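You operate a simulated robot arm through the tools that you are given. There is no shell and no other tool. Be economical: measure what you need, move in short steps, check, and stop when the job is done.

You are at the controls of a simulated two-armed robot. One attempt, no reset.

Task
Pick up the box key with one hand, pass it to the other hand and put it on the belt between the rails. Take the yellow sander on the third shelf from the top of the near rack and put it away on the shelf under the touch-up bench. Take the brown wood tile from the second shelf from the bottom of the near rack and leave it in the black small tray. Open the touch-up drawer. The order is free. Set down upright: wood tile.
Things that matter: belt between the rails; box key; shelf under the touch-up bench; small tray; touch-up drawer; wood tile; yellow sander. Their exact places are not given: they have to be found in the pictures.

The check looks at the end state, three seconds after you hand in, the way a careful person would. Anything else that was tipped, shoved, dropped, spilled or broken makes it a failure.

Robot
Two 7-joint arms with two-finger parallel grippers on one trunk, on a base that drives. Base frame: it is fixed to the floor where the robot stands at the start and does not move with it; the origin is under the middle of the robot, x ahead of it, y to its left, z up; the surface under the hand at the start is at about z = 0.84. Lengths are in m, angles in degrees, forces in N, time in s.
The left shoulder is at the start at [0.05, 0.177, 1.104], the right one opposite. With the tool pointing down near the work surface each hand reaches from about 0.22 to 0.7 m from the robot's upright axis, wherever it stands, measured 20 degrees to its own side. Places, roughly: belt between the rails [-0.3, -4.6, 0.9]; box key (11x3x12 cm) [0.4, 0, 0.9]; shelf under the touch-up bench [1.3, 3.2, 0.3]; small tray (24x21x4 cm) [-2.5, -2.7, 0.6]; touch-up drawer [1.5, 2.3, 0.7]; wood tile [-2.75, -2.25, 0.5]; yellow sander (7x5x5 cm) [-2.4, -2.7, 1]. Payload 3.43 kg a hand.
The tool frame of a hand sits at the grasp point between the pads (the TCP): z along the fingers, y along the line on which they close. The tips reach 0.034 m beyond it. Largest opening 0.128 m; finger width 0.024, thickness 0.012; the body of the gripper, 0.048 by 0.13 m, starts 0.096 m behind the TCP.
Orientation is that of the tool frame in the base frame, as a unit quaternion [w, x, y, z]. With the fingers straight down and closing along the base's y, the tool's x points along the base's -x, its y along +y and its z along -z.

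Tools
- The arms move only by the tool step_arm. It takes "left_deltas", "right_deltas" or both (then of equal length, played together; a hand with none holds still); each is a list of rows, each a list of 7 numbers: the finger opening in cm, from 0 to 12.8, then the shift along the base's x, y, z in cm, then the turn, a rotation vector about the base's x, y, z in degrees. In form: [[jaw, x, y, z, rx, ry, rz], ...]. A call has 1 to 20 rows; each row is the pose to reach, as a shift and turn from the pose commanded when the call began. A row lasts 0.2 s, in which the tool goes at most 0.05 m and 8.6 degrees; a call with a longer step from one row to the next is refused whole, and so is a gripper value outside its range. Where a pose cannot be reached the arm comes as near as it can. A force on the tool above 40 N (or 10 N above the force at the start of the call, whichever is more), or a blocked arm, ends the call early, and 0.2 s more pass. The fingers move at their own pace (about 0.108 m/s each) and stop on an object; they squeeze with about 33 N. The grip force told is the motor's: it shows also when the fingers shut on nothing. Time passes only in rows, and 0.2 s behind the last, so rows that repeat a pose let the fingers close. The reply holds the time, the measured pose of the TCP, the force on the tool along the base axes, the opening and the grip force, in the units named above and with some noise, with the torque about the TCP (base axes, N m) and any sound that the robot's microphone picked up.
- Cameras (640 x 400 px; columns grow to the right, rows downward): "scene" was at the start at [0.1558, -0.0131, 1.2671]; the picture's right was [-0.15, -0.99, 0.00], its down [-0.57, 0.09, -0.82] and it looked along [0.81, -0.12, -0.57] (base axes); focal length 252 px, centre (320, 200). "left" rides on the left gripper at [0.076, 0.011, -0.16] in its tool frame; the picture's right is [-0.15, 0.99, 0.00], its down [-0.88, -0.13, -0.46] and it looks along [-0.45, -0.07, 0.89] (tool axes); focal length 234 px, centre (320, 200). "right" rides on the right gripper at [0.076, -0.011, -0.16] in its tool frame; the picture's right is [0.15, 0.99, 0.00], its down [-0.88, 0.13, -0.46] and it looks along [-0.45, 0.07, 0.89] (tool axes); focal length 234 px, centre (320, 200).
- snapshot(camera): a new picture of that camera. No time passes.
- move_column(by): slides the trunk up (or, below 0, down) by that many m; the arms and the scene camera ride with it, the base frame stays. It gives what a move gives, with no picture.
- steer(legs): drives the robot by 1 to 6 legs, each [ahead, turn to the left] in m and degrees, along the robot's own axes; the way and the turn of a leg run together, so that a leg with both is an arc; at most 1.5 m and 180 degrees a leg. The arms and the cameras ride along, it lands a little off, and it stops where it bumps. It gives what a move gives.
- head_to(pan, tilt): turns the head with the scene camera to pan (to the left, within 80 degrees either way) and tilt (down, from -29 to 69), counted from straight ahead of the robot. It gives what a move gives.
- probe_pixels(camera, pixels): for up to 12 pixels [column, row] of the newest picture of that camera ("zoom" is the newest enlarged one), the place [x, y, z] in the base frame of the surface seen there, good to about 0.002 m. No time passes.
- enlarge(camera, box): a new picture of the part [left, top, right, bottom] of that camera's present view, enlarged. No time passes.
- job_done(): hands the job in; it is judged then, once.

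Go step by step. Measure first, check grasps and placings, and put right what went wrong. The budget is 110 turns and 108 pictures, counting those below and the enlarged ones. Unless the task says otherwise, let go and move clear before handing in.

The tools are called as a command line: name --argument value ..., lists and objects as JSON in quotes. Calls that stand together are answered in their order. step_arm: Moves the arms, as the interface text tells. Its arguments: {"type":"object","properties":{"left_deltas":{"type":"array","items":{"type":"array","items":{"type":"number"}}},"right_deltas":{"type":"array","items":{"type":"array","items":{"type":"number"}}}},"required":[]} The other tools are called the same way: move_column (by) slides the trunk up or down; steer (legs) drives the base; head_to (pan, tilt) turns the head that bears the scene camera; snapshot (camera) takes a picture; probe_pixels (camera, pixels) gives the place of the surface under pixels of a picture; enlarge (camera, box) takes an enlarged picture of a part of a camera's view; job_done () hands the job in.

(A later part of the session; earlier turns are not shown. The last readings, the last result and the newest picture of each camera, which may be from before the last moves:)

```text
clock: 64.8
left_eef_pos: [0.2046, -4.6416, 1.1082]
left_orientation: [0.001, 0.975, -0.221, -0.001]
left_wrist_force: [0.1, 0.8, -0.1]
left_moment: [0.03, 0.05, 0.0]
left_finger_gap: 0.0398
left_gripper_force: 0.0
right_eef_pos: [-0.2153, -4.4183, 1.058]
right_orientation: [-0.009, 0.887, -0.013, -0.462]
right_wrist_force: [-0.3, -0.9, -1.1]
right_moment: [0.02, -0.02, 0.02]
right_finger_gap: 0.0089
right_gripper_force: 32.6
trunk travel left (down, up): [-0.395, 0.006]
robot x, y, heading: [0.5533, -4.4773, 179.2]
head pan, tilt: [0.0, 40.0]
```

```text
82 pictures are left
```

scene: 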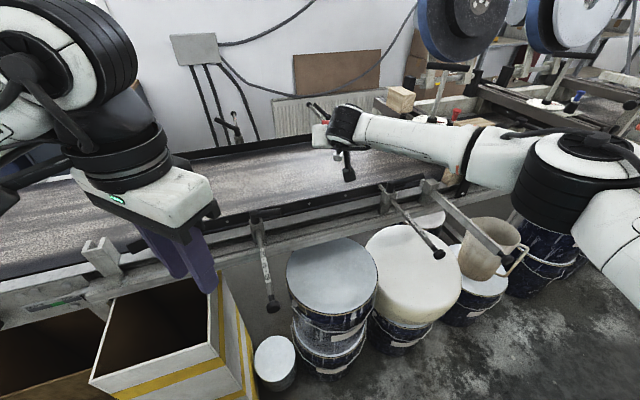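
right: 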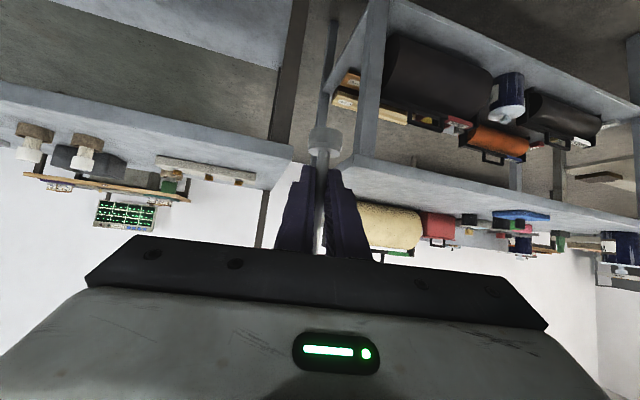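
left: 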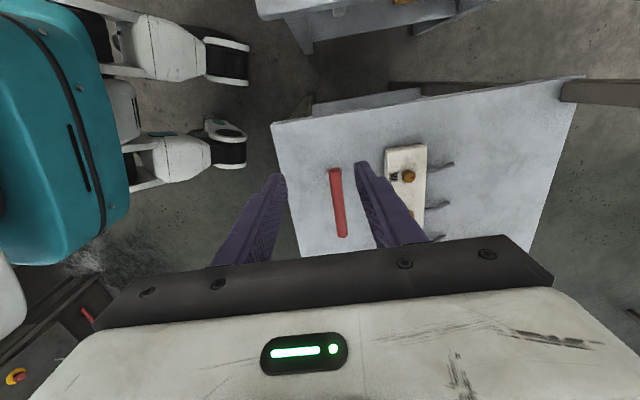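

The right hand is over the belt at (-0.215, -4.419, 1.058). I'll check the key and what's below it with the right camera.

snapshot --camera "right"

enlarge --camera "scene" --box '[250, 80, 470, 220]'

```text
81 pictures are left
```

right: 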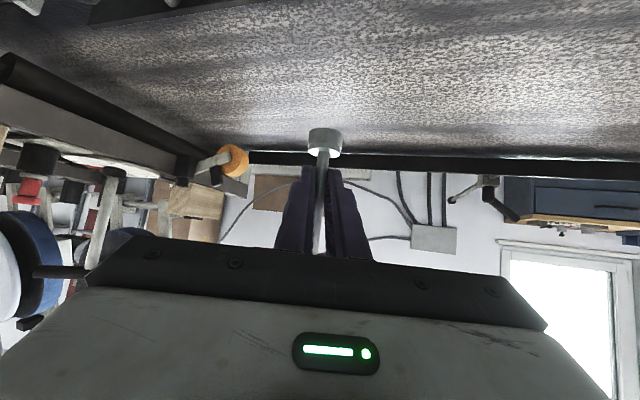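

```text
2.86 times, centred on (360, 150) of scene
```

zoom: 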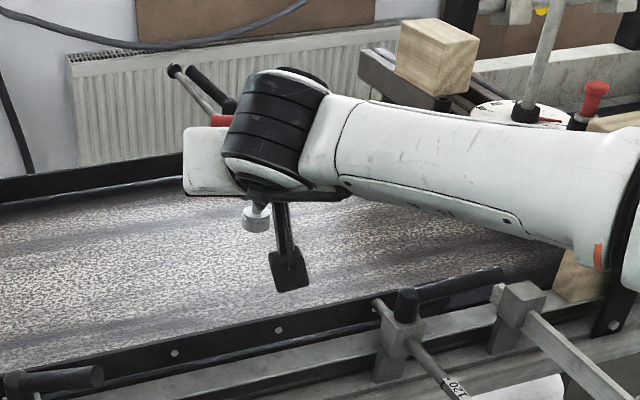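

probe_pixels --camera "zoom" --pixels '[[406, 300], [395, 340], [290, 275], [480, 283], [430, 295], [255, 218], [280, 328], [515, 290], [285, 220]]'

probe_pixels --camera "right" --pixels '[[323, 140], [324, 128], [320, 170], [318, 230]]'

```text
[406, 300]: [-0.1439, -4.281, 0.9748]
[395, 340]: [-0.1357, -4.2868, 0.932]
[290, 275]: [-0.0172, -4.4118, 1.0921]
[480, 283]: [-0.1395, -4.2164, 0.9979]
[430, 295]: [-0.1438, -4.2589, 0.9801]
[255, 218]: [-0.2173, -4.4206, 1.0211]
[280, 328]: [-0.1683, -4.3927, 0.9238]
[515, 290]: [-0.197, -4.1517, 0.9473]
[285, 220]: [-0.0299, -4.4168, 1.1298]
```

```text
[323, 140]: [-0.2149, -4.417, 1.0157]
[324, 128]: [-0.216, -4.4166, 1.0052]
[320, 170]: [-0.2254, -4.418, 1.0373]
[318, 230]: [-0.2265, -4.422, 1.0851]
```

The socket bottom is at about 1.005–1.01, the belt is 0.901, and the hand camera will clear the rail by about 5 cm. I'll move 3 cm further in, then lower gently.

step_arm --right_deltas '[[0.2, -1.5, -1, -2, 0, 0, 0], [0.2, -3, -2, -4, 0, 0, 0], [0.2, -3, -2, -7, 0, 0, 0], [0.2, -3, -2, -9, 0, 0, 0], [0.2, -3, -2, -9.7, 0, 0, 0], [0.2, -3, -2, -9.7, 0, 0, 0]]'

enlarge --camera "right" --box '[240, 80, 400, 200]'

probe_pixels --camera "zoom" --pixels '[[335, 195], [335, 215], [330, 250], [335, 150], [335, 170], [300, 180], [375, 190]]'

```text
clock: 66.2
left_eef_pos: [0.205, -4.6418, 1.1093]
left_orientation: [0.001, 0.975, -0.222, -0.001]
left_wrist_force: [0.4, 0.5, 0.1]
left_moment: [0.01, 0.05, -0.01]
left_finger_gap: 0.0399
left_gripper_force: 0.2
right_eef_pos: [-0.2453, -4.4377, 0.9598]
right_orientation: [-0.008, 0.886, -0.013, -0.463]
right_wrist_force: [-0.5, 0.4, -0.7]
right_moment: [-0.02, 0.03, 0.01]
right_finger_gap: 0.0088
right_gripper_force: 32.4
trunk travel left (down, up): [-0.395, 0.006]
robot x, y, heading: [0.5521, -4.4787, 179.2]
head pan, tilt: [0.0, 40.0]
```

```text
3.33 times, centred on (320, 140) of right
```

zoom: 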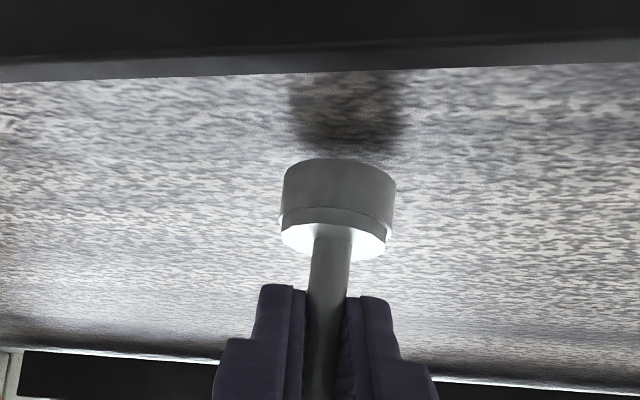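

```text
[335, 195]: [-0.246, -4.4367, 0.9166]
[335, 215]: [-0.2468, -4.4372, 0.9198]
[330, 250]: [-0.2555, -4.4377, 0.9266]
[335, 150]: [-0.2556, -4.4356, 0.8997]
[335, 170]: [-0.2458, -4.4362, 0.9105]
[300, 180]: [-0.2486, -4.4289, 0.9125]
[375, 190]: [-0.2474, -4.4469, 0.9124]
```

The socket bottom is about 8 mm above the belt. I'll lower in small steps until it touches.

step_arm --right_deltas '[[0.2, 0, 0, -0.4, 0, 0, 0], [0.2, 0, 0, -0.7, 0, 0, 0], [0.2, 0, 0, -0.9, 0, 0, 0], [0.2, 0, 0, -1.0, 0, 0, 0], [0.2, 0, 0, -1.0, 0, 0, 0]]'

enlarge --camera "right" --box '[240, 80, 400, 200]'

```text
clock: 67.4
left_eef_pos: [0.2056, -4.6422, 1.1098]
left_orientation: [0.0, 0.975, -0.221, -0.002]
left_wrist_force: [-0.6, 0.3, 0.0]
left_moment: [-0.02, 0.01, 0.01]
left_finger_gap: 0.04
left_gripper_force: 0.0
right_eef_pos: [-0.2454, -4.4385, 0.9527]
right_orientation: [-0.009, 0.886, -0.012, -0.464]
right_wrist_force: [1.4, 0.4, 9.1]
right_moment: [-0.06, 0.13, 0.06]
right_finger_gap: 0.0093
right_gripper_force: 33.1
trunk travel left (down, up): [-0.395, 0.006]
robot x, y, heading: [0.5531, -4.4822, 179.0]
head pan, tilt: [0.0, 40.0]
```

```text
3.33 times, centred on (320, 140) of right
```

zoom: 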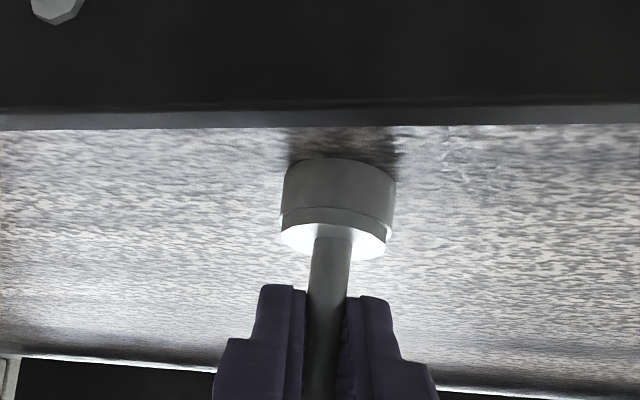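

It's resting on the belt (about 9 N up). I'll ease up 1 mm, open, and retreat back along the finger line.

step_arm --right_deltas '[[0.2, 0, 0, 0.15, 0, 0, 0], [1.5, 0, 0, 0.15, 0, 0, 0], [3, 0, 0, 0.15, 0, 0, 0], [3, 0, 0, 0.15, 0, 0, 0], [3, 2, 0, 1.5, 0, 0, 0], [3, 4.5, 0, 3.2, 0, 0, 0], [3, 7.5, 0, 5.3, 0, 0, 0], [3, 11, 0, 8, 0, 0, 0], [3, 15, 0, 10, 0, 0, 0], [3, 19, 0, 11, 0, 0, 0], [3, 23, 0, 11, 0, 0, 0]]'

snapshot --camera "scene"

```text
clock: 69.8
left_eef_pos: [0.2039, -4.6412, 1.1074]
left_orientation: [0.0, 0.975, -0.221, -0.002]
left_wrist_force: [-0.2, 0.6, -0.3]
left_moment: [-0.01, 0.0, -0.02]
left_finger_gap: 0.0399
left_gripper_force: 0.1
right_eef_pos: [-0.0145, -4.4383, 1.0605]
right_orientation: [-0.008, 0.886, -0.012, -0.463]
right_wrist_force: [0.2, 0.2, 0.3]
right_moment: [0.0, -0.01, 0.0]
right_finger_gap: 0.0298
right_gripper_force: 0.0
trunk travel left (down, up): [-0.395, 0.006]
robot x, y, heading: [0.5523, -4.4812, 179.2]
head pan, tilt: [0.0, 40.0]
```

```text
77 pictures are left
```

scene: 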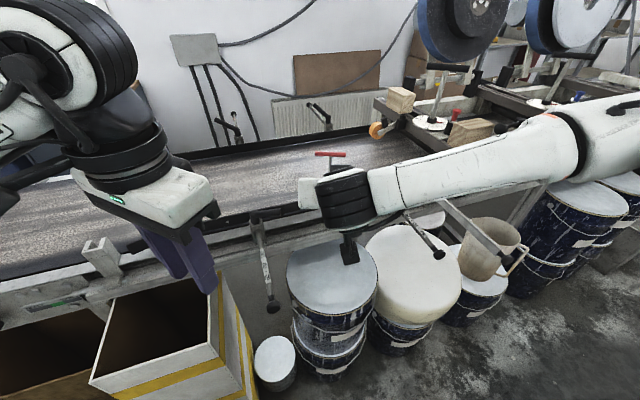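

The key stands upright on the belt between the rails (red bar at (332,155)). I'll back off and fold the right hand back to pointing down.

steer --legs '[[-0.35, 0]]'

step_arm --right_deltas '[[3, 3, 0, 1, 0, -7, 0], [3, 6, 1, 2, 0, -14, 0], [3, 9, 2, 3, 0, -21, 0], [3, 12, 4, 4, 0, -28, 0], [3, 15, 6, 5, 0, -35, 0], [3, 18, 8, 6, 0, -42, 0], [3, 20, 10, 6, 0, -49, 0], [3, 20, 12, 6, 0, -55, 0]]'

steer --legs '[[0, -74], [1.5, 0], [1.5, 0], [1.2, 0]]'

head_to --pan 60 --tilt 20

snapshot --camera "scene"

```text
clock: 72.0
left_eef_pos: [0.5535, -4.6468, 1.1089]
left_orientation: [0.001, 0.975, -0.223, -0.002]
left_wrist_force: [-0.1, 0.2, 0.6]
left_moment: [0.0, 0.03, -0.02]
left_finger_gap: 0.0399
left_gripper_force: 0.0
right_eef_pos: [0.3347, -4.442, 1.0598]
right_orientation: [-0.01, 0.886, -0.014, -0.463]
right_wrist_force: [-0.2, 0.2, 1.4]
right_moment: [0.03, 0.01, -0.01]
right_finger_gap: 0.03
right_gripper_force: 0.0
trunk travel left (down, up): [-0.395, 0.006]
robot x, y, heading: [0.9034, -4.4833, 179.0]
head pan, tilt: [0.0, 40.0]
```

```text
clock: 73.8
left_eef_pos: [0.5528, -4.6462, 1.1089]
left_orientation: [0.001, 0.975, -0.223, -0.001]
left_wrist_force: [-0.2, 0.5, -0.2]
left_moment: [-0.01, 0.02, -0.02]
left_finger_gap: 0.0398
left_gripper_force: 0.1
right_eef_pos: [0.5339, -4.324, 1.1207]
right_orientation: [-0.013, 1.0, -0.006, 0.001]
right_wrist_force: [0.1, -0.5, -0.5]
right_moment: [-0.03, 0.0, -0.03]
right_finger_gap: 0.0299
right_gripper_force: 0.1
trunk travel left (down, up): [-0.395, 0.006]
robot x, y, heading: [0.9035, -4.4859, 179.3]
head pan, tilt: [0.0, 40.0]
```

```text
clock: 97.2
left_eef_pos: [-0.4395, -0.1308, 1.1078]
left_orientation: [0.0, -0.647, 0.763, 0.002]
left_wrist_force: [0.6, -0.1, -0.1]
left_moment: [-0.05, 0.03, 0.0]
left_finger_gap: 0.0397
left_gripper_force: 0.0
right_eef_pos: [-0.1352, -0.0221, 1.12]
right_orientation: [-0.012, 0.795, -0.606, 0.008]
right_wrist_force: [-0.5, -0.6, 0.7]
right_moment: [-0.02, -0.02, 0.02]
right_finger_gap: 0.03
right_gripper_force: 0.0
trunk travel left (down, up): [-0.395, 0.006]
robot x, y, heading: [-0.188, -0.4192, 105.1]
head pan, tilt: [0.0, 40.0]
```

```text
clock: 98.5
left_eef_pos: [-0.4396, -0.1301, 1.1091]
left_orientation: [0.0, -0.646, 0.763, 0.001]
left_wrist_force: [0.4, 0.4, -0.2]
left_moment: [-0.01, -0.01, 0.05]
left_finger_gap: 0.0398
left_gripper_force: 0.1
right_eef_pos: [-0.1349, -0.0223, 1.1196]
right_orientation: [-0.011, 0.795, -0.607, 0.008]
right_wrist_force: [-0.2, 0.5, 0.3]
right_moment: [0.0, 0.02, -0.02]
right_finger_gap: 0.03
right_gripper_force: 0.0
trunk travel left (down, up): [-0.395, 0.006]
robot x, y, heading: [-0.1867, -0.4202, 105.0]
head pan, tilt: [60.0, 20.0]
```

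```text
76 pictures are left
```

scene: 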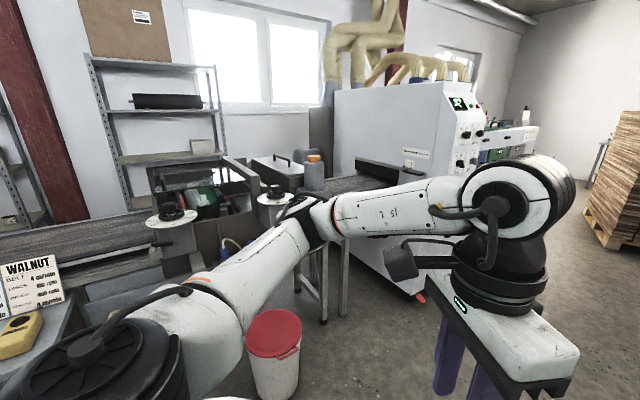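

probe_pixels --camera "scene" --pixels '[[150, 110], [215, 95], [120, 235], [60, 250], [245, 210], [325, 310], [275, 340], [400, 290], [345, 180], [330, 230], [20, 200], [290, 200]]'

head_to --pan 75 --tilt 15

snapshot --camera "scene"

```text
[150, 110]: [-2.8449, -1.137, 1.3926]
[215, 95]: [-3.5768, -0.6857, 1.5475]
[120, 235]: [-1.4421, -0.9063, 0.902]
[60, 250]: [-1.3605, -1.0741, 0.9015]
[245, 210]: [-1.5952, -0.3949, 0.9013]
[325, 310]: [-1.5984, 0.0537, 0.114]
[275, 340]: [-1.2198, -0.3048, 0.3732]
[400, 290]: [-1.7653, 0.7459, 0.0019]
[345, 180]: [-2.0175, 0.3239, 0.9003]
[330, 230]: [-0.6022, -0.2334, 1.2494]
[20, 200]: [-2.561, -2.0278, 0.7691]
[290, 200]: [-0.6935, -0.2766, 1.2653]
```

```text
clock: 99.3
left_eef_pos: [-0.4404, -0.1304, 1.1081]
left_orientation: [0.0, -0.646, 0.763, 0.002]
left_wrist_force: [0.0, -0.1, -0.1]
left_moment: [-0.02, 0.0, -0.02]
left_finger_gap: 0.0397
left_gripper_force: 0.1
right_eef_pos: [-0.1361, -0.0224, 1.1193]
right_orientation: [-0.011, 0.795, -0.606, 0.008]
right_wrist_force: [0.6, -0.5, -0.7]
right_moment: [0.01, 0.02, 0.02]
right_finger_gap: 0.0301
right_gripper_force: 0.3
trunk travel left (down, up): [-0.395, 0.006]
robot x, y, heading: [-0.1889, -0.4176, 105.3]
head pan, tilt: [75.0, 15.0]
```

```text
75 pictures are left
```

scene: 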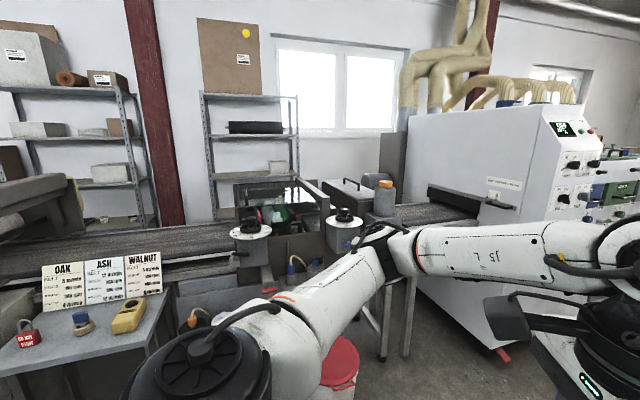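

The line runs unbroken past here, so I need to find a way behind it. I'll look toward its near end first.

head_to --pan 35 --tilt 15

snapshot --camera "scene"

probe_pixels --camera "scene" --pixels '[[170, 300], [250, 270], [320, 215], [330, 180], [420, 200], [400, 160], [250, 190], [300, 120], [440, 170], [380, 240], [290, 250], [100, 250]]'

```text
clock: 100.4
left_eef_pos: [-0.4399, -0.13, 1.1085]
left_orientation: [0.0, -0.646, 0.764, 0.002]
left_wrist_force: [0.7, 0.5, -0.6]
left_moment: [0.02, -0.04, -0.03]
left_finger_gap: 0.0398
left_gripper_force: 0.2
right_eef_pos: [-0.1344, -0.0218, 1.1213]
right_orientation: [-0.012, 0.795, -0.606, 0.008]
right_wrist_force: [0.6, -0.9, 0.3]
right_moment: [0.0, 0.0, 0.01]
right_finger_gap: 0.03
right_gripper_force: 0.1
trunk travel left (down, up): [-0.395, 0.006]
robot x, y, heading: [-0.1899, -0.42, 105.1]
head pan, tilt: [35.0, 15.0]
```

```text
74 pictures are left
```

scene: 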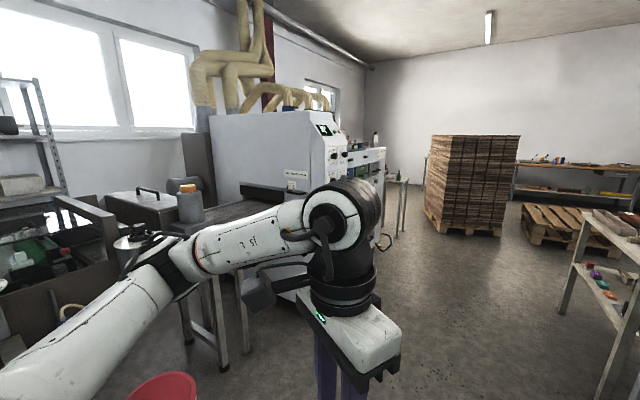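

```text
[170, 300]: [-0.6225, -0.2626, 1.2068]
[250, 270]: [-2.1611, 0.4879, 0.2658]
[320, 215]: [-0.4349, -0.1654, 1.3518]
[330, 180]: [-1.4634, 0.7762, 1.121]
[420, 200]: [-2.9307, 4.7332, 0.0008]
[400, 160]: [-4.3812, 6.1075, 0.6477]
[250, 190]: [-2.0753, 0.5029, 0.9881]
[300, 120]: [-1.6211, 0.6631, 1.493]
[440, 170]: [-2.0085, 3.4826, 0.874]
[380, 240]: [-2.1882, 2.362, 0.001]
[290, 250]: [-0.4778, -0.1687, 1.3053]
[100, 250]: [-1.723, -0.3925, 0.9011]
```

The near end is long and cluttered, while the far end (past y≈-5.5) looked open. I'll drive back that way and look behind the belt's end.

steer --legs '[[0, -179], [1.5, 0], [1.5, 0], [1.2, 0]]'

head_to --pan -30 --tilt 15

snapshot --camera "scene"

```text
clock: 127.9
left_eef_pos: [1.0755, -4.8044, 1.1092]
left_orientation: [0.001, 0.772, 0.635, 0.0]
left_wrist_force: [0.5, 0.0, 0.1]
left_moment: [0.01, -0.01, 0.04]
left_finger_gap: 0.0398
left_gripper_force: 0.0
right_eef_pos: [0.7677, -4.9037, 1.1206]
right_orientation: [-0.008, 0.617, 0.787, -0.011]
right_wrist_force: [-0.5, -0.3, 0.2]
right_moment: [0.01, 0.0, -0.02]
right_finger_gap: 0.03
right_gripper_force: 0.0
trunk travel left (down, up): [-0.395, 0.006]
robot x, y, heading: [0.8311, -4.509, -76.2]
head pan, tilt: [35.0, 15.0]
```

```text
clock: 129.3
left_eef_pos: [1.0762, -4.8027, 1.1092]
left_orientation: [0.002, 0.772, 0.635, 0.0]
left_wrist_force: [-0.5, 0.3, -0.6]
left_moment: [-0.04, 0.01, -0.02]
left_finger_gap: 0.0399
left_gripper_force: 0.0
right_eef_pos: [0.7692, -4.9043, 1.1207]
right_orientation: [-0.008, 0.618, 0.786, -0.011]
right_wrist_force: [0.7, 0.6, 0.6]
right_moment: [-0.01, 0.01, -0.04]
right_finger_gap: 0.03
right_gripper_force: 0.2
trunk travel left (down, up): [-0.395, 0.006]
robot x, y, heading: [0.8299, -4.5042, -76.5]
head pan, tilt: [-30.0, 15.0]
```

```text
73 pictures are left
```

scene: 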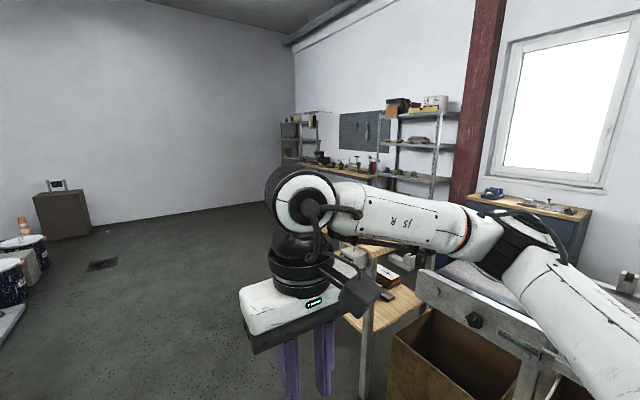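

probe_pixels --camera "scene" --pixels '[[365, 300], [362, 380], [400, 175], [360, 168], [380, 290], [550, 215], [420, 240], [440, 280], [480, 265], [240, 200], [365, 240], [435, 190]]'

steer --legs '[[1.5, 0], [0.2, 0], [0, -90]]'

snapshot --camera "scene"

```text
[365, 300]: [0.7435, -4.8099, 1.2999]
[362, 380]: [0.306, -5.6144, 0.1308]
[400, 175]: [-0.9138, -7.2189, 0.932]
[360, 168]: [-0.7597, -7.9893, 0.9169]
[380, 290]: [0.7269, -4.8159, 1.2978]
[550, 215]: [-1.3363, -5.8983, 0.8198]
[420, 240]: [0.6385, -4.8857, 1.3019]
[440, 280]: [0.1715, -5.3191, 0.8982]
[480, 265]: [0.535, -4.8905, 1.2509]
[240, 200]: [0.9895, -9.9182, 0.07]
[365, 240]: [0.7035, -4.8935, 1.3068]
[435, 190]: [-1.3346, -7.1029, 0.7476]
```

```text
clock: 141.7
left_eef_pos: [0.9463, -6.3798, 1.1082]
left_orientation: [0.001, 0.995, -0.104, -0.001]
left_wrist_force: [0.3, -0.3, 0.1]
left_moment: [-0.05, 0.02, -0.01]
left_finger_gap: 0.0397
left_gripper_force: 0.0
right_eef_pos: [0.8501, -6.0698, 1.1201]
right_orientation: [-0.013, 0.994, 0.112, -0.002]
right_wrist_force: [-0.2, -1.1, 0.1]
right_moment: [-0.01, 0.0, 0.01]
right_finger_gap: 0.0301
right_gripper_force: 0.0
trunk travel left (down, up): [-0.395, 0.006]
robot x, y, heading: [1.2452, -6.1361, -167.0]
head pan, tilt: [-30.0, 15.0]
```

```text
72 pictures are left
```

scene: 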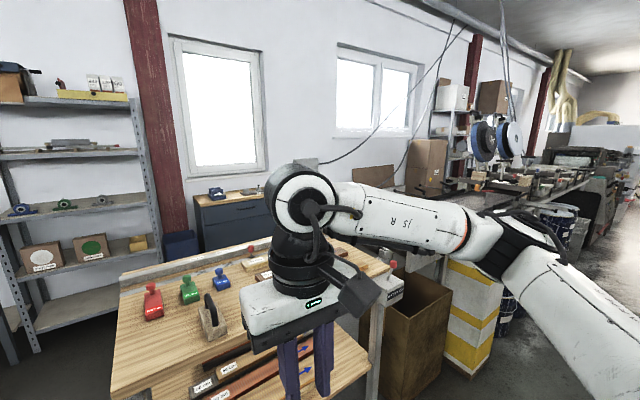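

probe_pixels --camera "scene" --pixels '[[120, 300], [115, 370], [150, 280], [35, 345], [150, 235], [200, 215], [245, 240], [190, 245], [385, 180], [420, 190], [100, 345], [350, 270]]'

head_to --pan -5 --tilt 25

snapshot --camera "scene"

```text
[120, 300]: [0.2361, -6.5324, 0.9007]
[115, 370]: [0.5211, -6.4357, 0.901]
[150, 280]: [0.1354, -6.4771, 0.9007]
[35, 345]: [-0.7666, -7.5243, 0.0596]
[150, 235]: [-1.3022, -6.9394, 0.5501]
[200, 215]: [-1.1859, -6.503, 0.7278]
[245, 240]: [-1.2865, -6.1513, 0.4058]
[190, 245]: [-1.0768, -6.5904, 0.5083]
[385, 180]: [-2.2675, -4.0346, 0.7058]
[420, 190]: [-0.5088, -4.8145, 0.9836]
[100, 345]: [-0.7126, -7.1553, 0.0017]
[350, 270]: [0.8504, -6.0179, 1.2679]
```

```text
clock: 142.6
left_eef_pos: [0.9445, -6.3777, 1.1087]
left_orientation: [0.0, 0.995, -0.104, -0.001]
left_wrist_force: [-0.6, -0.1, 0.6]
left_moment: [0.0, 0.0, 0.03]
left_finger_gap: 0.04
left_gripper_force: 0.1
right_eef_pos: [0.8499, -6.0691, 1.1205]
right_orientation: [-0.014, 0.994, 0.112, -0.003]
right_wrist_force: [0.2, 0.1, 0.5]
right_moment: [0.02, 0.02, -0.03]
right_finger_gap: 0.0299
right_gripper_force: 0.2
trunk travel left (down, up): [-0.395, 0.006]
robot x, y, heading: [1.2466, -6.1348, -167.0]
head pan, tilt: [-5.0, 25.0]
```

```text
71 pictures are left
```

scene: 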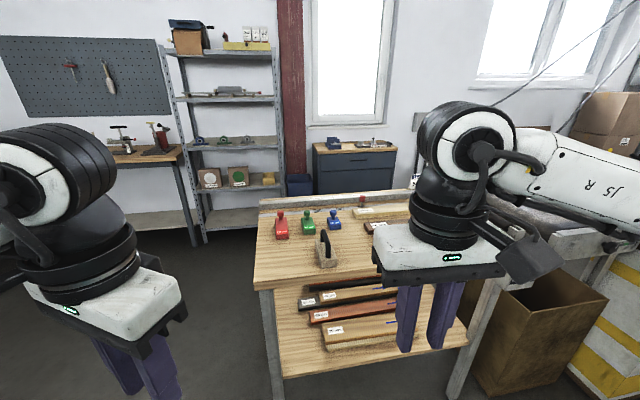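

probe_pixels --camera "scene" --pixels '[[262, 208], [258, 286], [205, 240], [195, 235], [285, 190], [300, 185], [320, 170], [396, 165], [405, 195], [180, 155], [230, 250], [600, 130]]'

```text
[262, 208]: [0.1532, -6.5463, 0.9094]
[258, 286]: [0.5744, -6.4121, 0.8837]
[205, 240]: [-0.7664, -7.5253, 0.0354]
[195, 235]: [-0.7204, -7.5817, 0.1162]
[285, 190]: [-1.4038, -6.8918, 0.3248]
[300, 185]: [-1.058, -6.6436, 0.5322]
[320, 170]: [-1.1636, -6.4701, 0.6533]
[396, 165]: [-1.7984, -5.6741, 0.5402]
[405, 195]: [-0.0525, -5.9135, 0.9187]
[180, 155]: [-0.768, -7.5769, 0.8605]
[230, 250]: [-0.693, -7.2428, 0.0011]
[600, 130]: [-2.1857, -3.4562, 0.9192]
```

There's a 1.2 m corridor between the wooden bench's back corner (0.15, -6.55) and the blue bin (-1.06, -6.64). I'll go around via (0.45, -7.1) and (-0.45, -6.7), then face along the back of the line.

steer --legs '[[0, 37.3], [1.253, 0], [0, -74.3], [0.985, 0], [0, -49]]'

head_to --pan 0 --tilt 20

snapshot --camera "scene"

```text
clock: 159.8
left_eef_pos: [-0.8124, -6.5652, 1.1101]
left_orientation: [0.001, 0.835, -0.55, -0.003]
left_wrist_force: [0.2, -0.2, -0.2]
left_moment: [-0.01, -0.01, -0.02]
left_finger_gap: 0.04
left_gripper_force: 0.0
right_eef_pos: [-0.6113, -6.3096, 1.1192]
right_orientation: [-0.012, 0.933, -0.36, 0.004]
right_wrist_force: [0.0, -0.2, 0.3]
right_moment: [-0.03, 0.0, -0.03]
right_finger_gap: 0.0302
right_gripper_force: 0.0
trunk travel left (down, up): [-0.395, 0.006]
robot x, y, heading: [-0.4459, -6.6765, 137.9]
head pan, tilt: [-5.0, 25.0]
stopped in leg 5: the robot was blocked; the commanded pose is now the measured one
```

```text
clock: 160.4
left_eef_pos: [-0.8123, -6.5656, 1.1097]
left_orientation: [0.002, 0.836, -0.549, -0.003]
left_wrist_force: [0.1, -0.4, -0.2]
left_moment: [0.02, 0.04, -0.02]
left_finger_gap: 0.04
left_gripper_force: 0.0
right_eef_pos: [-0.6105, -6.3087, 1.1191]
right_orientation: [-0.012, 0.932, -0.361, 0.002]
right_wrist_force: [0.1, -0.2, -0.3]
right_moment: [0.01, 0.03, 0.0]
right_finger_gap: 0.0299
right_gripper_force: 0.2
trunk travel left (down, up): [-0.395, 0.006]
robot x, y, heading: [-0.4459, -6.6768, 138.0]
head pan, tilt: [0.0, 20.0]
```

```text
70 pictures are left
```

scene: 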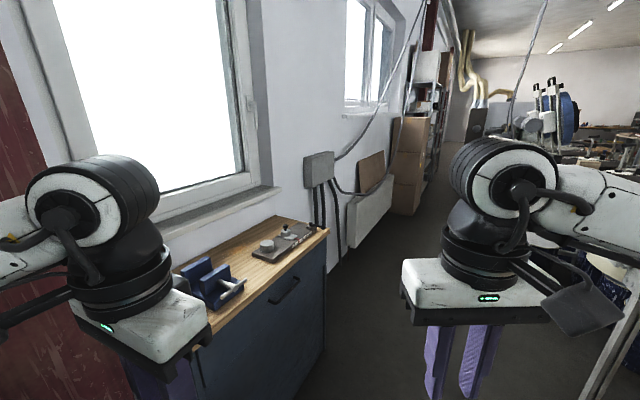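

Something blocked the turn at heading 138°. I'll look to the right and to the left for it.

head_to --pan -75 --tilt 45

snapshot --camera "scene"

head_to --pan 75 --tilt 45

snapshot --camera "scene"

```text
clock: 161.9
left_eef_pos: [-0.8113, -6.565, 1.1111]
left_orientation: [0.002, 0.836, -0.549, -0.003]
left_wrist_force: [-0.6, -0.1, 0.6]
left_moment: [0.0, -0.03, -0.03]
left_finger_gap: 0.04
left_gripper_force: 0.0
right_eef_pos: [-0.6113, -6.3094, 1.1208]
right_orientation: [-0.012, 0.932, -0.361, 0.003]
right_wrist_force: [0.0, -0.3, -0.5]
right_moment: [0.03, -0.01, -0.01]
right_finger_gap: 0.0302
right_gripper_force: 0.1
trunk travel left (down, up): [-0.395, 0.006]
robot x, y, heading: [-0.4478, -6.6707, 137.9]
head pan, tilt: [-75.0, 45.0]
```

```text
69 pictures are left
```

scene: 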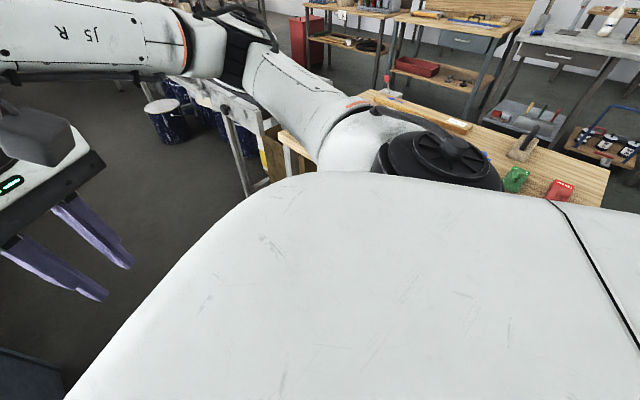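

```text
clock: 164.2
left_eef_pos: [-0.8115, -6.5647, 1.1105]
left_orientation: [0.002, 0.836, -0.549, -0.004]
left_wrist_force: [0.2, 0.2, 0.1]
left_moment: [-0.02, -0.01, 0.0]
left_finger_gap: 0.04
left_gripper_force: 0.0
right_eef_pos: [-0.6107, -6.3085, 1.1195]
right_orientation: [-0.012, 0.933, -0.361, 0.004]
right_wrist_force: [0.8, -0.3, -0.4]
right_moment: [0.01, -0.01, 0.0]
right_finger_gap: 0.0301
right_gripper_force: 0.1
trunk travel left (down, up): [-0.395, 0.006]
robot x, y, heading: [-0.4462, -6.672, 137.9]
head pan, tilt: [75.0, 45.0]
```

```text
68 pictures are left
```

scene: 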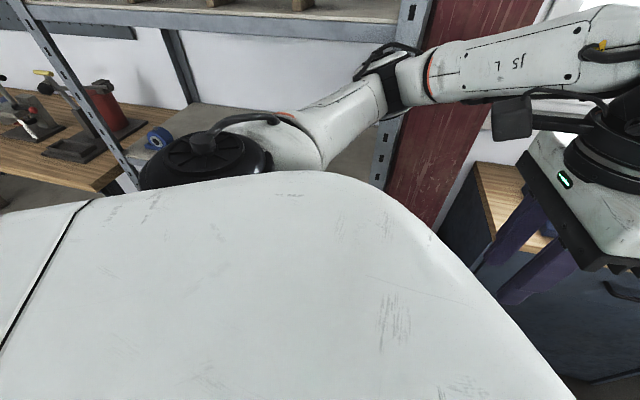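

probe_pixels --camera "scene" --pixels '[[385, 140], [410, 40], [130, 170], [395, 85], [350, 110], [215, 130], [450, 100], [495, 200], [300, 15], [540, 200]]'

```text
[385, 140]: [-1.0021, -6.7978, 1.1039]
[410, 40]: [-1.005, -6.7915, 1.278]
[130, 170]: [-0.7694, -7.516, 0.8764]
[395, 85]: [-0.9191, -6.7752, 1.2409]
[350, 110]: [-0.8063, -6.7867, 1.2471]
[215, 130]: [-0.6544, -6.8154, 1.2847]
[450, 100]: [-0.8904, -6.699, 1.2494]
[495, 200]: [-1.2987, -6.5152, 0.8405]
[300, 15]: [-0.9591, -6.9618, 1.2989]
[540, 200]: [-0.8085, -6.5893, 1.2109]
```

The left elbow (-0.92, -6.77, 1.24) is up against the shelf post (-1.0, -6.79). I'll reverse 0.2 m, then turn.

steer --legs '[[-0.2, 0], [0, -31]]'

head_to --pan 0 --tilt 20

snapshot --camera "scene"

```text
clock: 167.3
left_eef_pos: [-0.5624, -6.5255, 1.1097]
left_orientation: [0.0, -0.661, 0.751, 0.0]
left_wrist_force: [-0.4, 0.9, -0.6]
left_moment: [0.03, 0.0, 0.03]
left_finger_gap: 0.0398
left_gripper_force: 0.0
right_eef_pos: [-0.2587, -6.408, 1.1206]
right_orientation: [-0.011, 0.805, -0.593, 0.009]
right_wrist_force: [1.2, -0.7, -0.5]
right_moment: [-0.01, 0.02, 0.0]
right_finger_gap: 0.0301
right_gripper_force: 0.0
trunk travel left (down, up): [-0.395, 0.006]
robot x, y, heading: [-0.2998, -6.8108, 107.0]
head pan, tilt: [75.0, 45.0]
```

```text
clock: 168.8
left_eef_pos: [-0.5629, -6.5267, 1.1085]
left_orientation: [0.0, -0.662, 0.749, 0.001]
left_wrist_force: [0.3, 0.0, -0.2]
left_moment: [0.01, 0.0, -0.02]
left_finger_gap: 0.0399
left_gripper_force: 0.0
right_eef_pos: [-0.2583, -6.4087, 1.1188]
right_orientation: [-0.01, 0.805, -0.594, 0.008]
right_wrist_force: [-0.4, 0.8, 0.3]
right_moment: [0.0, 0.02, 0.01]
right_finger_gap: 0.0301
right_gripper_force: 0.1
trunk travel left (down, up): [-0.395, 0.006]
robot x, y, heading: [-0.3029, -6.8098, 106.8]
head pan, tilt: [0.0, 20.0]
```

```text
67 pictures are left
```

scene: 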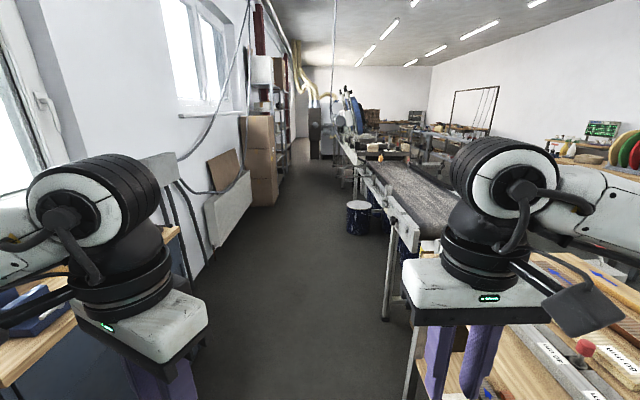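

The corridor behind the line is visible, with one small drum at (358,215). I'll measure its width.

probe_pixels --camera "scene" --pixels '[[347, 218], [358, 205], [398, 250], [365, 175], [205, 250], [250, 195], [275, 190], [277, 150], [292, 130], [330, 155], [345, 130], [300, 180]]'

enlarge --camera "scene" --box '[220, 60, 420, 260]'

```text
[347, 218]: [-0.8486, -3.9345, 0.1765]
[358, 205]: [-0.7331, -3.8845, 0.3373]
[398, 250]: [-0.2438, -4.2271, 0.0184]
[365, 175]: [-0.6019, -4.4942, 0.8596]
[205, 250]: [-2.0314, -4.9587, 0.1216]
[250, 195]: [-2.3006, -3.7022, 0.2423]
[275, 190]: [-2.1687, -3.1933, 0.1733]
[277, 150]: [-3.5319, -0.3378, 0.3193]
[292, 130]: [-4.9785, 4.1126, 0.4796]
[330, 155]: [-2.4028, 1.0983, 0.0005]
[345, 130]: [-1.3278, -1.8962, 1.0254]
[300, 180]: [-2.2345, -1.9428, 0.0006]
```

```text
2.00 times, centred on (320, 160) of scene
```

zoom: 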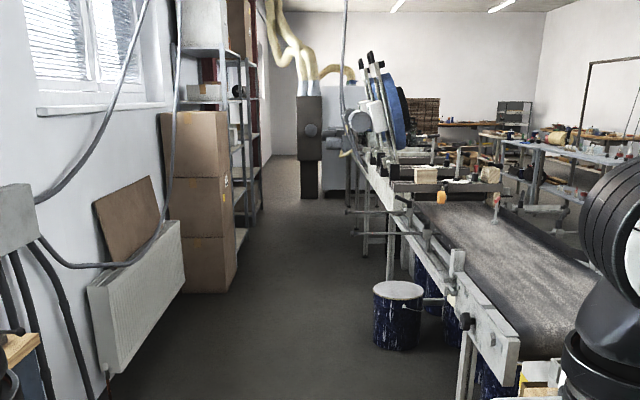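

The boxes' corner (-2.17, -3.19) and the drum (-0.85, -3.93) leave room. I'll extend both hands forward to narrow the elbows, then drive up the corridor.

step_arm --left_deltas '[[4, -1.2, 3.8, 1, 0, 0, 0], [4, -2.4, 7.6, 2, 0, 0, 0], [4, -3.5, 11.4, 3, 0, 0, 0], [4, -4.4, 14.3, 3, 0, 0, 0], [4, -4.4, 14.3, 3, 0, 0, 0]]' --right_deltas '[[3, -1.2, 3.8, 1, 0, 0, 0], [3, -2.4, 7.6, 2, 0, 0, 0], [3, -3.5, 11.4, 3, 0, 0, 0], [3, -4.4, 14.3, 3, 0, 0, 0], [3, -4.4, 14.3, 3, 0, 0, 0]]'

steer --legs '[[0, 2.5], [1.5, 0], [1.2, 0]]'

head_to --pan 25 --tilt 20

snapshot --camera "scene"

```text
clock: 170.0
left_eef_pos: [-0.6069, -6.3826, 1.1389]
left_orientation: [0.0, -0.661, 0.75, 0.001]
left_wrist_force: [-0.1, 0.8, -0.1]
left_moment: [0.03, -0.02, 0.0]
left_finger_gap: 0.04
left_gripper_force: 0.0
right_eef_pos: [-0.3024, -6.2645, 1.1521]
right_orientation: [-0.012, 0.805, -0.593, 0.01]
right_wrist_force: [-0.1, 0.0, 0.2]
right_moment: [-0.01, 0.01, -0.03]
right_finger_gap: 0.0298
right_gripper_force: 0.1
trunk travel left (down, up): [-0.395, 0.006]
robot x, y, heading: [-0.2992, -6.8061, 107.3]
head pan, tilt: [0.0, 20.0]
```

```text
clock: 181.9
left_eef_pos: [-1.4535, -4.1408, 1.146]
left_orientation: [0.004, -0.68, 0.733, 0.009]
left_wrist_force: [-0.9, -0.3, -0.4]
left_moment: [0.02, -0.01, 0.03]
left_finger_gap: 0.0397
left_gripper_force: 0.0
right_eef_pos: [-1.1486, -4.0059, 1.1599]
right_orientation: [-0.017, 0.817, -0.577, 0.002]
right_wrist_force: [0.1, -0.5, -0.3]
right_moment: [-0.03, 0.02, 0.01]
right_finger_gap: 0.0299
right_gripper_force: 0.1
trunk travel left (down, up): [-0.395, 0.006]
robot x, y, heading: [-1.1323, -4.5381, 109.3]
head pan, tilt: [0.0, 20.0]
stopped in leg 3: the robot was blocked; the commanded pose is now the measured one
```

```text
clock: 182.8
left_eef_pos: [-1.453, -4.1408, 1.1468]
left_orientation: [0.003, -0.679, 0.734, 0.01]
left_wrist_force: [-0.3, 0.4, 0.6]
left_moment: [-0.01, 0.02, -0.01]
left_finger_gap: 0.0397
left_gripper_force: 0.0
right_eef_pos: [-1.1496, -4.0055, 1.1592]
right_orientation: [-0.016, 0.817, -0.577, 0.001]
right_wrist_force: [0.0, 0.4, -0.1]
right_moment: [0.02, 0.0, 0.02]
right_finger_gap: 0.0299
right_gripper_force: 0.0
trunk travel left (down, up): [-0.395, 0.006]
robot x, y, heading: [-1.132, -4.532, 109.7]
head pan, tilt: [25.0, 20.0]
```

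```text
65 pictures are left
```

scene: 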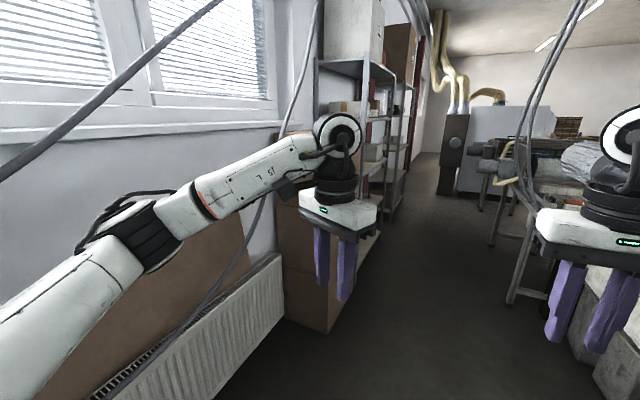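

Blocked again at (-1.13, -4.53). I'll look down to the right and ahead for the cause.

head_to --pan -40 --tilt 50

snapshot --camera "scene"

snapshot --camera "right"

```text
clock: 184.1
left_eef_pos: [-1.4526, -4.1421, 1.1473]
left_orientation: [0.003, -0.679, 0.734, 0.01]
left_wrist_force: [0.7, -1.3, -0.8]
left_moment: [0.0, 0.01, 0.01]
left_finger_gap: 0.0398
left_gripper_force: 0.0
right_eef_pos: [-1.1497, -4.0059, 1.1605]
right_orientation: [-0.016, 0.817, -0.576, 0.001]
right_wrist_force: [-0.5, 0.0, 0.1]
right_moment: [0.0, -0.01, 0.05]
right_finger_gap: 0.0302
right_gripper_force: 0.1
trunk travel left (down, up): [-0.395, 0.006]
robot x, y, heading: [-1.1324, -4.5369, 109.5]
head pan, tilt: [-40.0, 50.0]
```

```text
64 pictures are left
```

scene: 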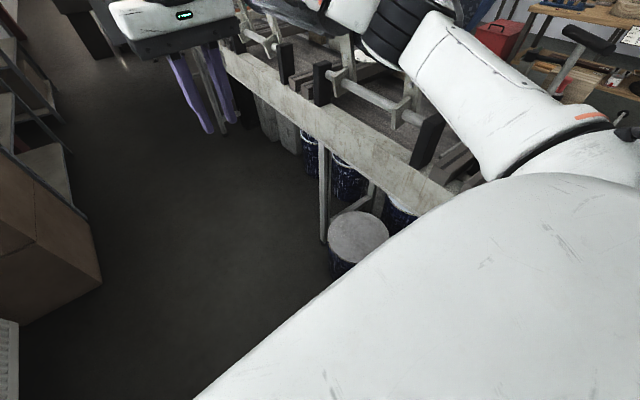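

```text
63 pictures are left
```

right: 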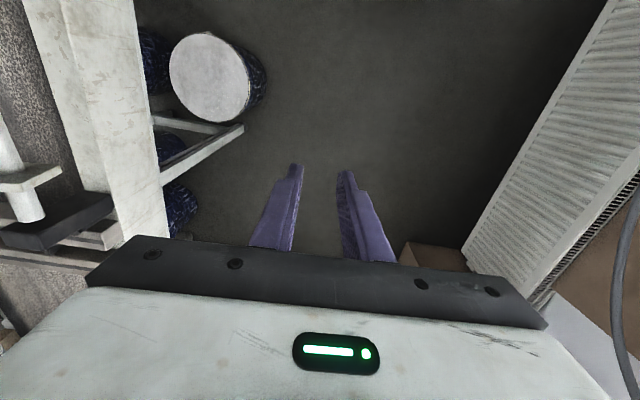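

The right elbow is over the line's edge and touched a black guide post there; the wall side has about 1 m to spare. I'll reverse a little and shift left.

steer --legs '[[-0.35, 0]]'

head_to --pan -35 --tilt 30

snapshot --camera "scene"

```text
clock: 186.4
left_eef_pos: [-1.3413, -4.4593, 1.1365]
left_orientation: [-0.001, -0.68, 0.733, 0.0]
left_wrist_force: [1.2, -0.4, 0.2]
left_moment: [0.02, 0.0, 0.0]
left_finger_gap: 0.0398
left_gripper_force: 0.1
right_eef_pos: [-1.0374, -4.3246, 1.1492]
right_orientation: [-0.011, 0.817, -0.577, 0.009]
right_wrist_force: [0.0, 0.1, 1.0]
right_moment: [0.05, 0.0, -0.04]
right_finger_gap: 0.0298
right_gripper_force: 0.1
trunk travel left (down, up): [-0.395, 0.006]
robot x, y, heading: [-1.0139, -4.8705, 109.6]
head pan, tilt: [-40.0, 50.0]
```

```text
clock: 187.3
left_eef_pos: [-1.3404, -4.4592, 1.1383]
left_orientation: [0.0, -0.679, 0.734, 0.0]
left_wrist_force: [-0.6, 0.3, -0.8]
left_moment: [0.01, 0.02, 0.01]
left_finger_gap: 0.0401
left_gripper_force: 0.2
right_eef_pos: [-1.0378, -4.3242, 1.1488]
right_orientation: [-0.011, 0.817, -0.576, 0.009]
right_wrist_force: [0.1, 0.1, -0.9]
right_moment: [-0.01, 0.0, 0.03]
right_finger_gap: 0.03
right_gripper_force: 0.0
trunk travel left (down, up): [-0.395, 0.006]
robot x, y, heading: [-1.0117, -4.8665, 109.3]
head pan, tilt: [-35.0, 30.0]
```

```text
62 pictures are left
```

scene: 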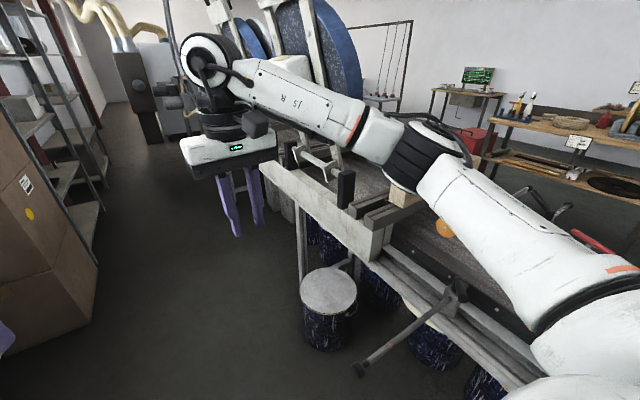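

probe_pixels --camera "scene" --pixels '[[360, 370], [458, 290], [345, 185], [385, 215], [305, 320], [328, 285], [440, 365], [95, 265], [592, 240], [400, 180]]'

enlarge --camera "scene" --box '[540, 200, 640, 280]'

```text
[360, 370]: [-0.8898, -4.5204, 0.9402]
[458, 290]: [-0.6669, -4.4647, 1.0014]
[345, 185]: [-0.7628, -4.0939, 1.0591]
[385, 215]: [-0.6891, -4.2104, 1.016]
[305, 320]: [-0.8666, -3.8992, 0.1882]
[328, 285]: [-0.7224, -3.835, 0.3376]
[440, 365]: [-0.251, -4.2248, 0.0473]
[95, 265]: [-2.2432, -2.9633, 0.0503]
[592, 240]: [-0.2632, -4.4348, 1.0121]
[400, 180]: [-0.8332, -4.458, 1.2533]
```

```text
5.00 times, centred on (590, 240) of scene
```

zoom: 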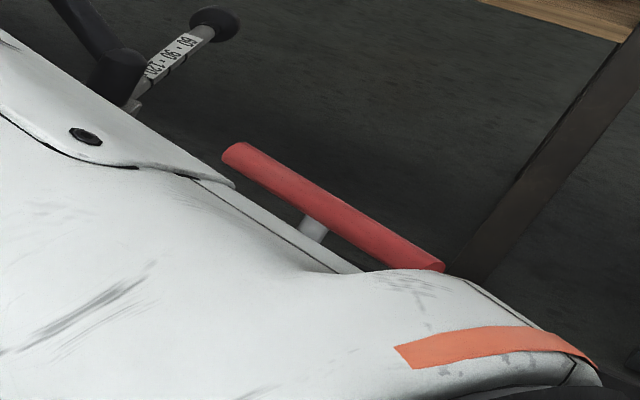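

The trunk had touched the guide rod's end at (-0.89, -4.52, 0.94); the rod and the key look undisturbed. I'll swing left around it with a wider margin.

steer --legs '[[0, 30], [0.6, 0], [0, -43], [0.75, 0]]'

head_to --pan 0 --tilt 25

snapshot --camera "scene"

```text
clock: 197.8
left_eef_pos: [-1.8086, -3.2715, 1.1376]
left_orientation: [0.002, -0.599, 0.801, 0.0]
left_wrist_force: [0.3, -0.4, 0.6]
left_moment: [-0.03, 0.05, -0.01]
left_finger_gap: 0.0398
left_gripper_force: 0.1
right_eef_pos: [-1.4853, -3.2033, 1.1496]
right_orientation: [-0.01, 0.753, -0.658, 0.011]
right_wrist_force: [0.0, 0.9, -0.2]
right_moment: [0.01, -0.01, -0.01]
right_finger_gap: 0.0298
right_gripper_force: 0.0
trunk travel left (down, up): [-0.395, 0.006]
robot x, y, heading: [-1.5679, -3.7436, 97.8]
head pan, tilt: [-35.0, 30.0]
```

```text
clock: 198.8
left_eef_pos: [-1.8089, -3.2707, 1.1376]
left_orientation: [0.001, -0.599, 0.801, 0.0]
left_wrist_force: [-0.2, 0.0, 0.6]
left_moment: [-0.03, -0.01, -0.03]
left_finger_gap: 0.0401
left_gripper_force: 0.1
right_eef_pos: [-1.4862, -3.2017, 1.1497]
right_orientation: [-0.011, 0.753, -0.658, 0.012]
right_wrist_force: [0.4, 0.9, -0.9]
right_moment: [-0.03, 0.04, -0.03]
right_finger_gap: 0.0297
right_gripper_force: 0.1
trunk travel left (down, up): [-0.395, 0.006]
robot x, y, heading: [-1.5681, -3.7392, 97.6]
head pan, tilt: [0.0, 25.0]
```

```text
60 pictures are left
```

scene: 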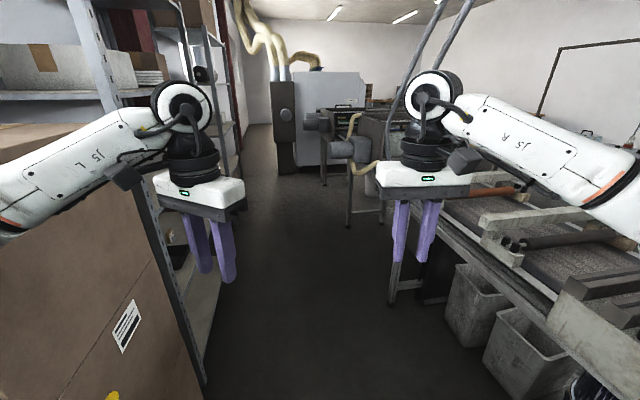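

probe_pixels --camera "scene" --pixels '[[205, 380], [215, 310], [238, 170], [100, 60], [120, 330], [390, 300], [350, 180], [348, 225], [480, 250], [545, 320], [185, 370], [205, 130]]'

```text
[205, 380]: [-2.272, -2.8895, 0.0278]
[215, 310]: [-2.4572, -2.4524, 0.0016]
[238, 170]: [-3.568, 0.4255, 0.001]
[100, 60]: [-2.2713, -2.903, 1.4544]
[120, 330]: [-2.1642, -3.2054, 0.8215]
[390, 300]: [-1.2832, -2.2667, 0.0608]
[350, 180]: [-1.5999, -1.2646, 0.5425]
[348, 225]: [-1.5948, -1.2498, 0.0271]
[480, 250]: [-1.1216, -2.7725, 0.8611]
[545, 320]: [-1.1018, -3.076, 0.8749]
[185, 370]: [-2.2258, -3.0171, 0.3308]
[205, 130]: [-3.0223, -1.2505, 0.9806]
```

The rack front runs from (-2.27, -2.89) toward (-2.48, -2.2). I'll move up alongside it, then turn to face it.

steer --legs '[[0, -4], [1.3, 0], [0, 103]]'

head_to --pan 10 --tilt 35

snapshot --camera "scene"

```text
clock: 199.8
left_eef_pos: [-1.7806, -3.2574, 1.1369]
left_orientation: [0.002, -0.572, 0.82, -0.002]
left_wrist_force: [0.2, 0.3, -0.3]
left_moment: [0.0, 0.01, 0.02]
left_finger_gap: 0.0398
left_gripper_force: 0.1
right_eef_pos: [-1.4596, -3.2111, 1.1499]
right_orientation: [-0.014, 0.736, -0.677, 0.014]
right_wrist_force: [-0.2, 0.1, -0.4]
right_moment: [0.06, 0.0, 0.02]
right_finger_gap: 0.0302
right_gripper_force: 0.0
trunk travel left (down, up): [-0.395, 0.006]
robot x, y, heading: [-1.5732, -3.7355, 93.8]
head pan, tilt: [0.0, 25.0]
stopped in leg 1: the robot was blocked; the commanded pose is now the measured one
```

```text
clock: 200.5
left_eef_pos: [-1.7805, -3.2573, 1.1358]
left_orientation: [0.002, -0.572, 0.82, -0.002]
left_wrist_force: [0.0, 0.8, -0.2]
left_moment: [-0.01, 0.02, 0.0]
left_finger_gap: 0.0402
left_gripper_force: 0.1
right_eef_pos: [-1.4592, -3.2119, 1.1499]
right_orientation: [-0.014, 0.735, -0.677, 0.015]
right_wrist_force: [0.2, 0.2, -0.7]
right_moment: [0.0, 0.02, -0.01]
right_finger_gap: 0.03
right_gripper_force: 0.1
trunk travel left (down, up): [-0.395, 0.006]
robot x, y, heading: [-1.5727, -3.739, 94.2]
head pan, tilt: [10.0, 35.0]
```

```text
59 pictures are left
```

scene: 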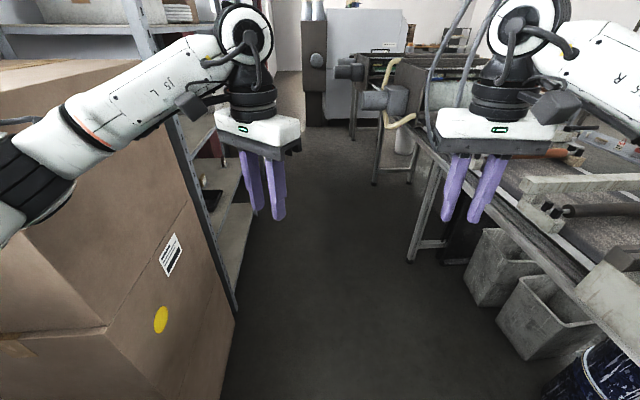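

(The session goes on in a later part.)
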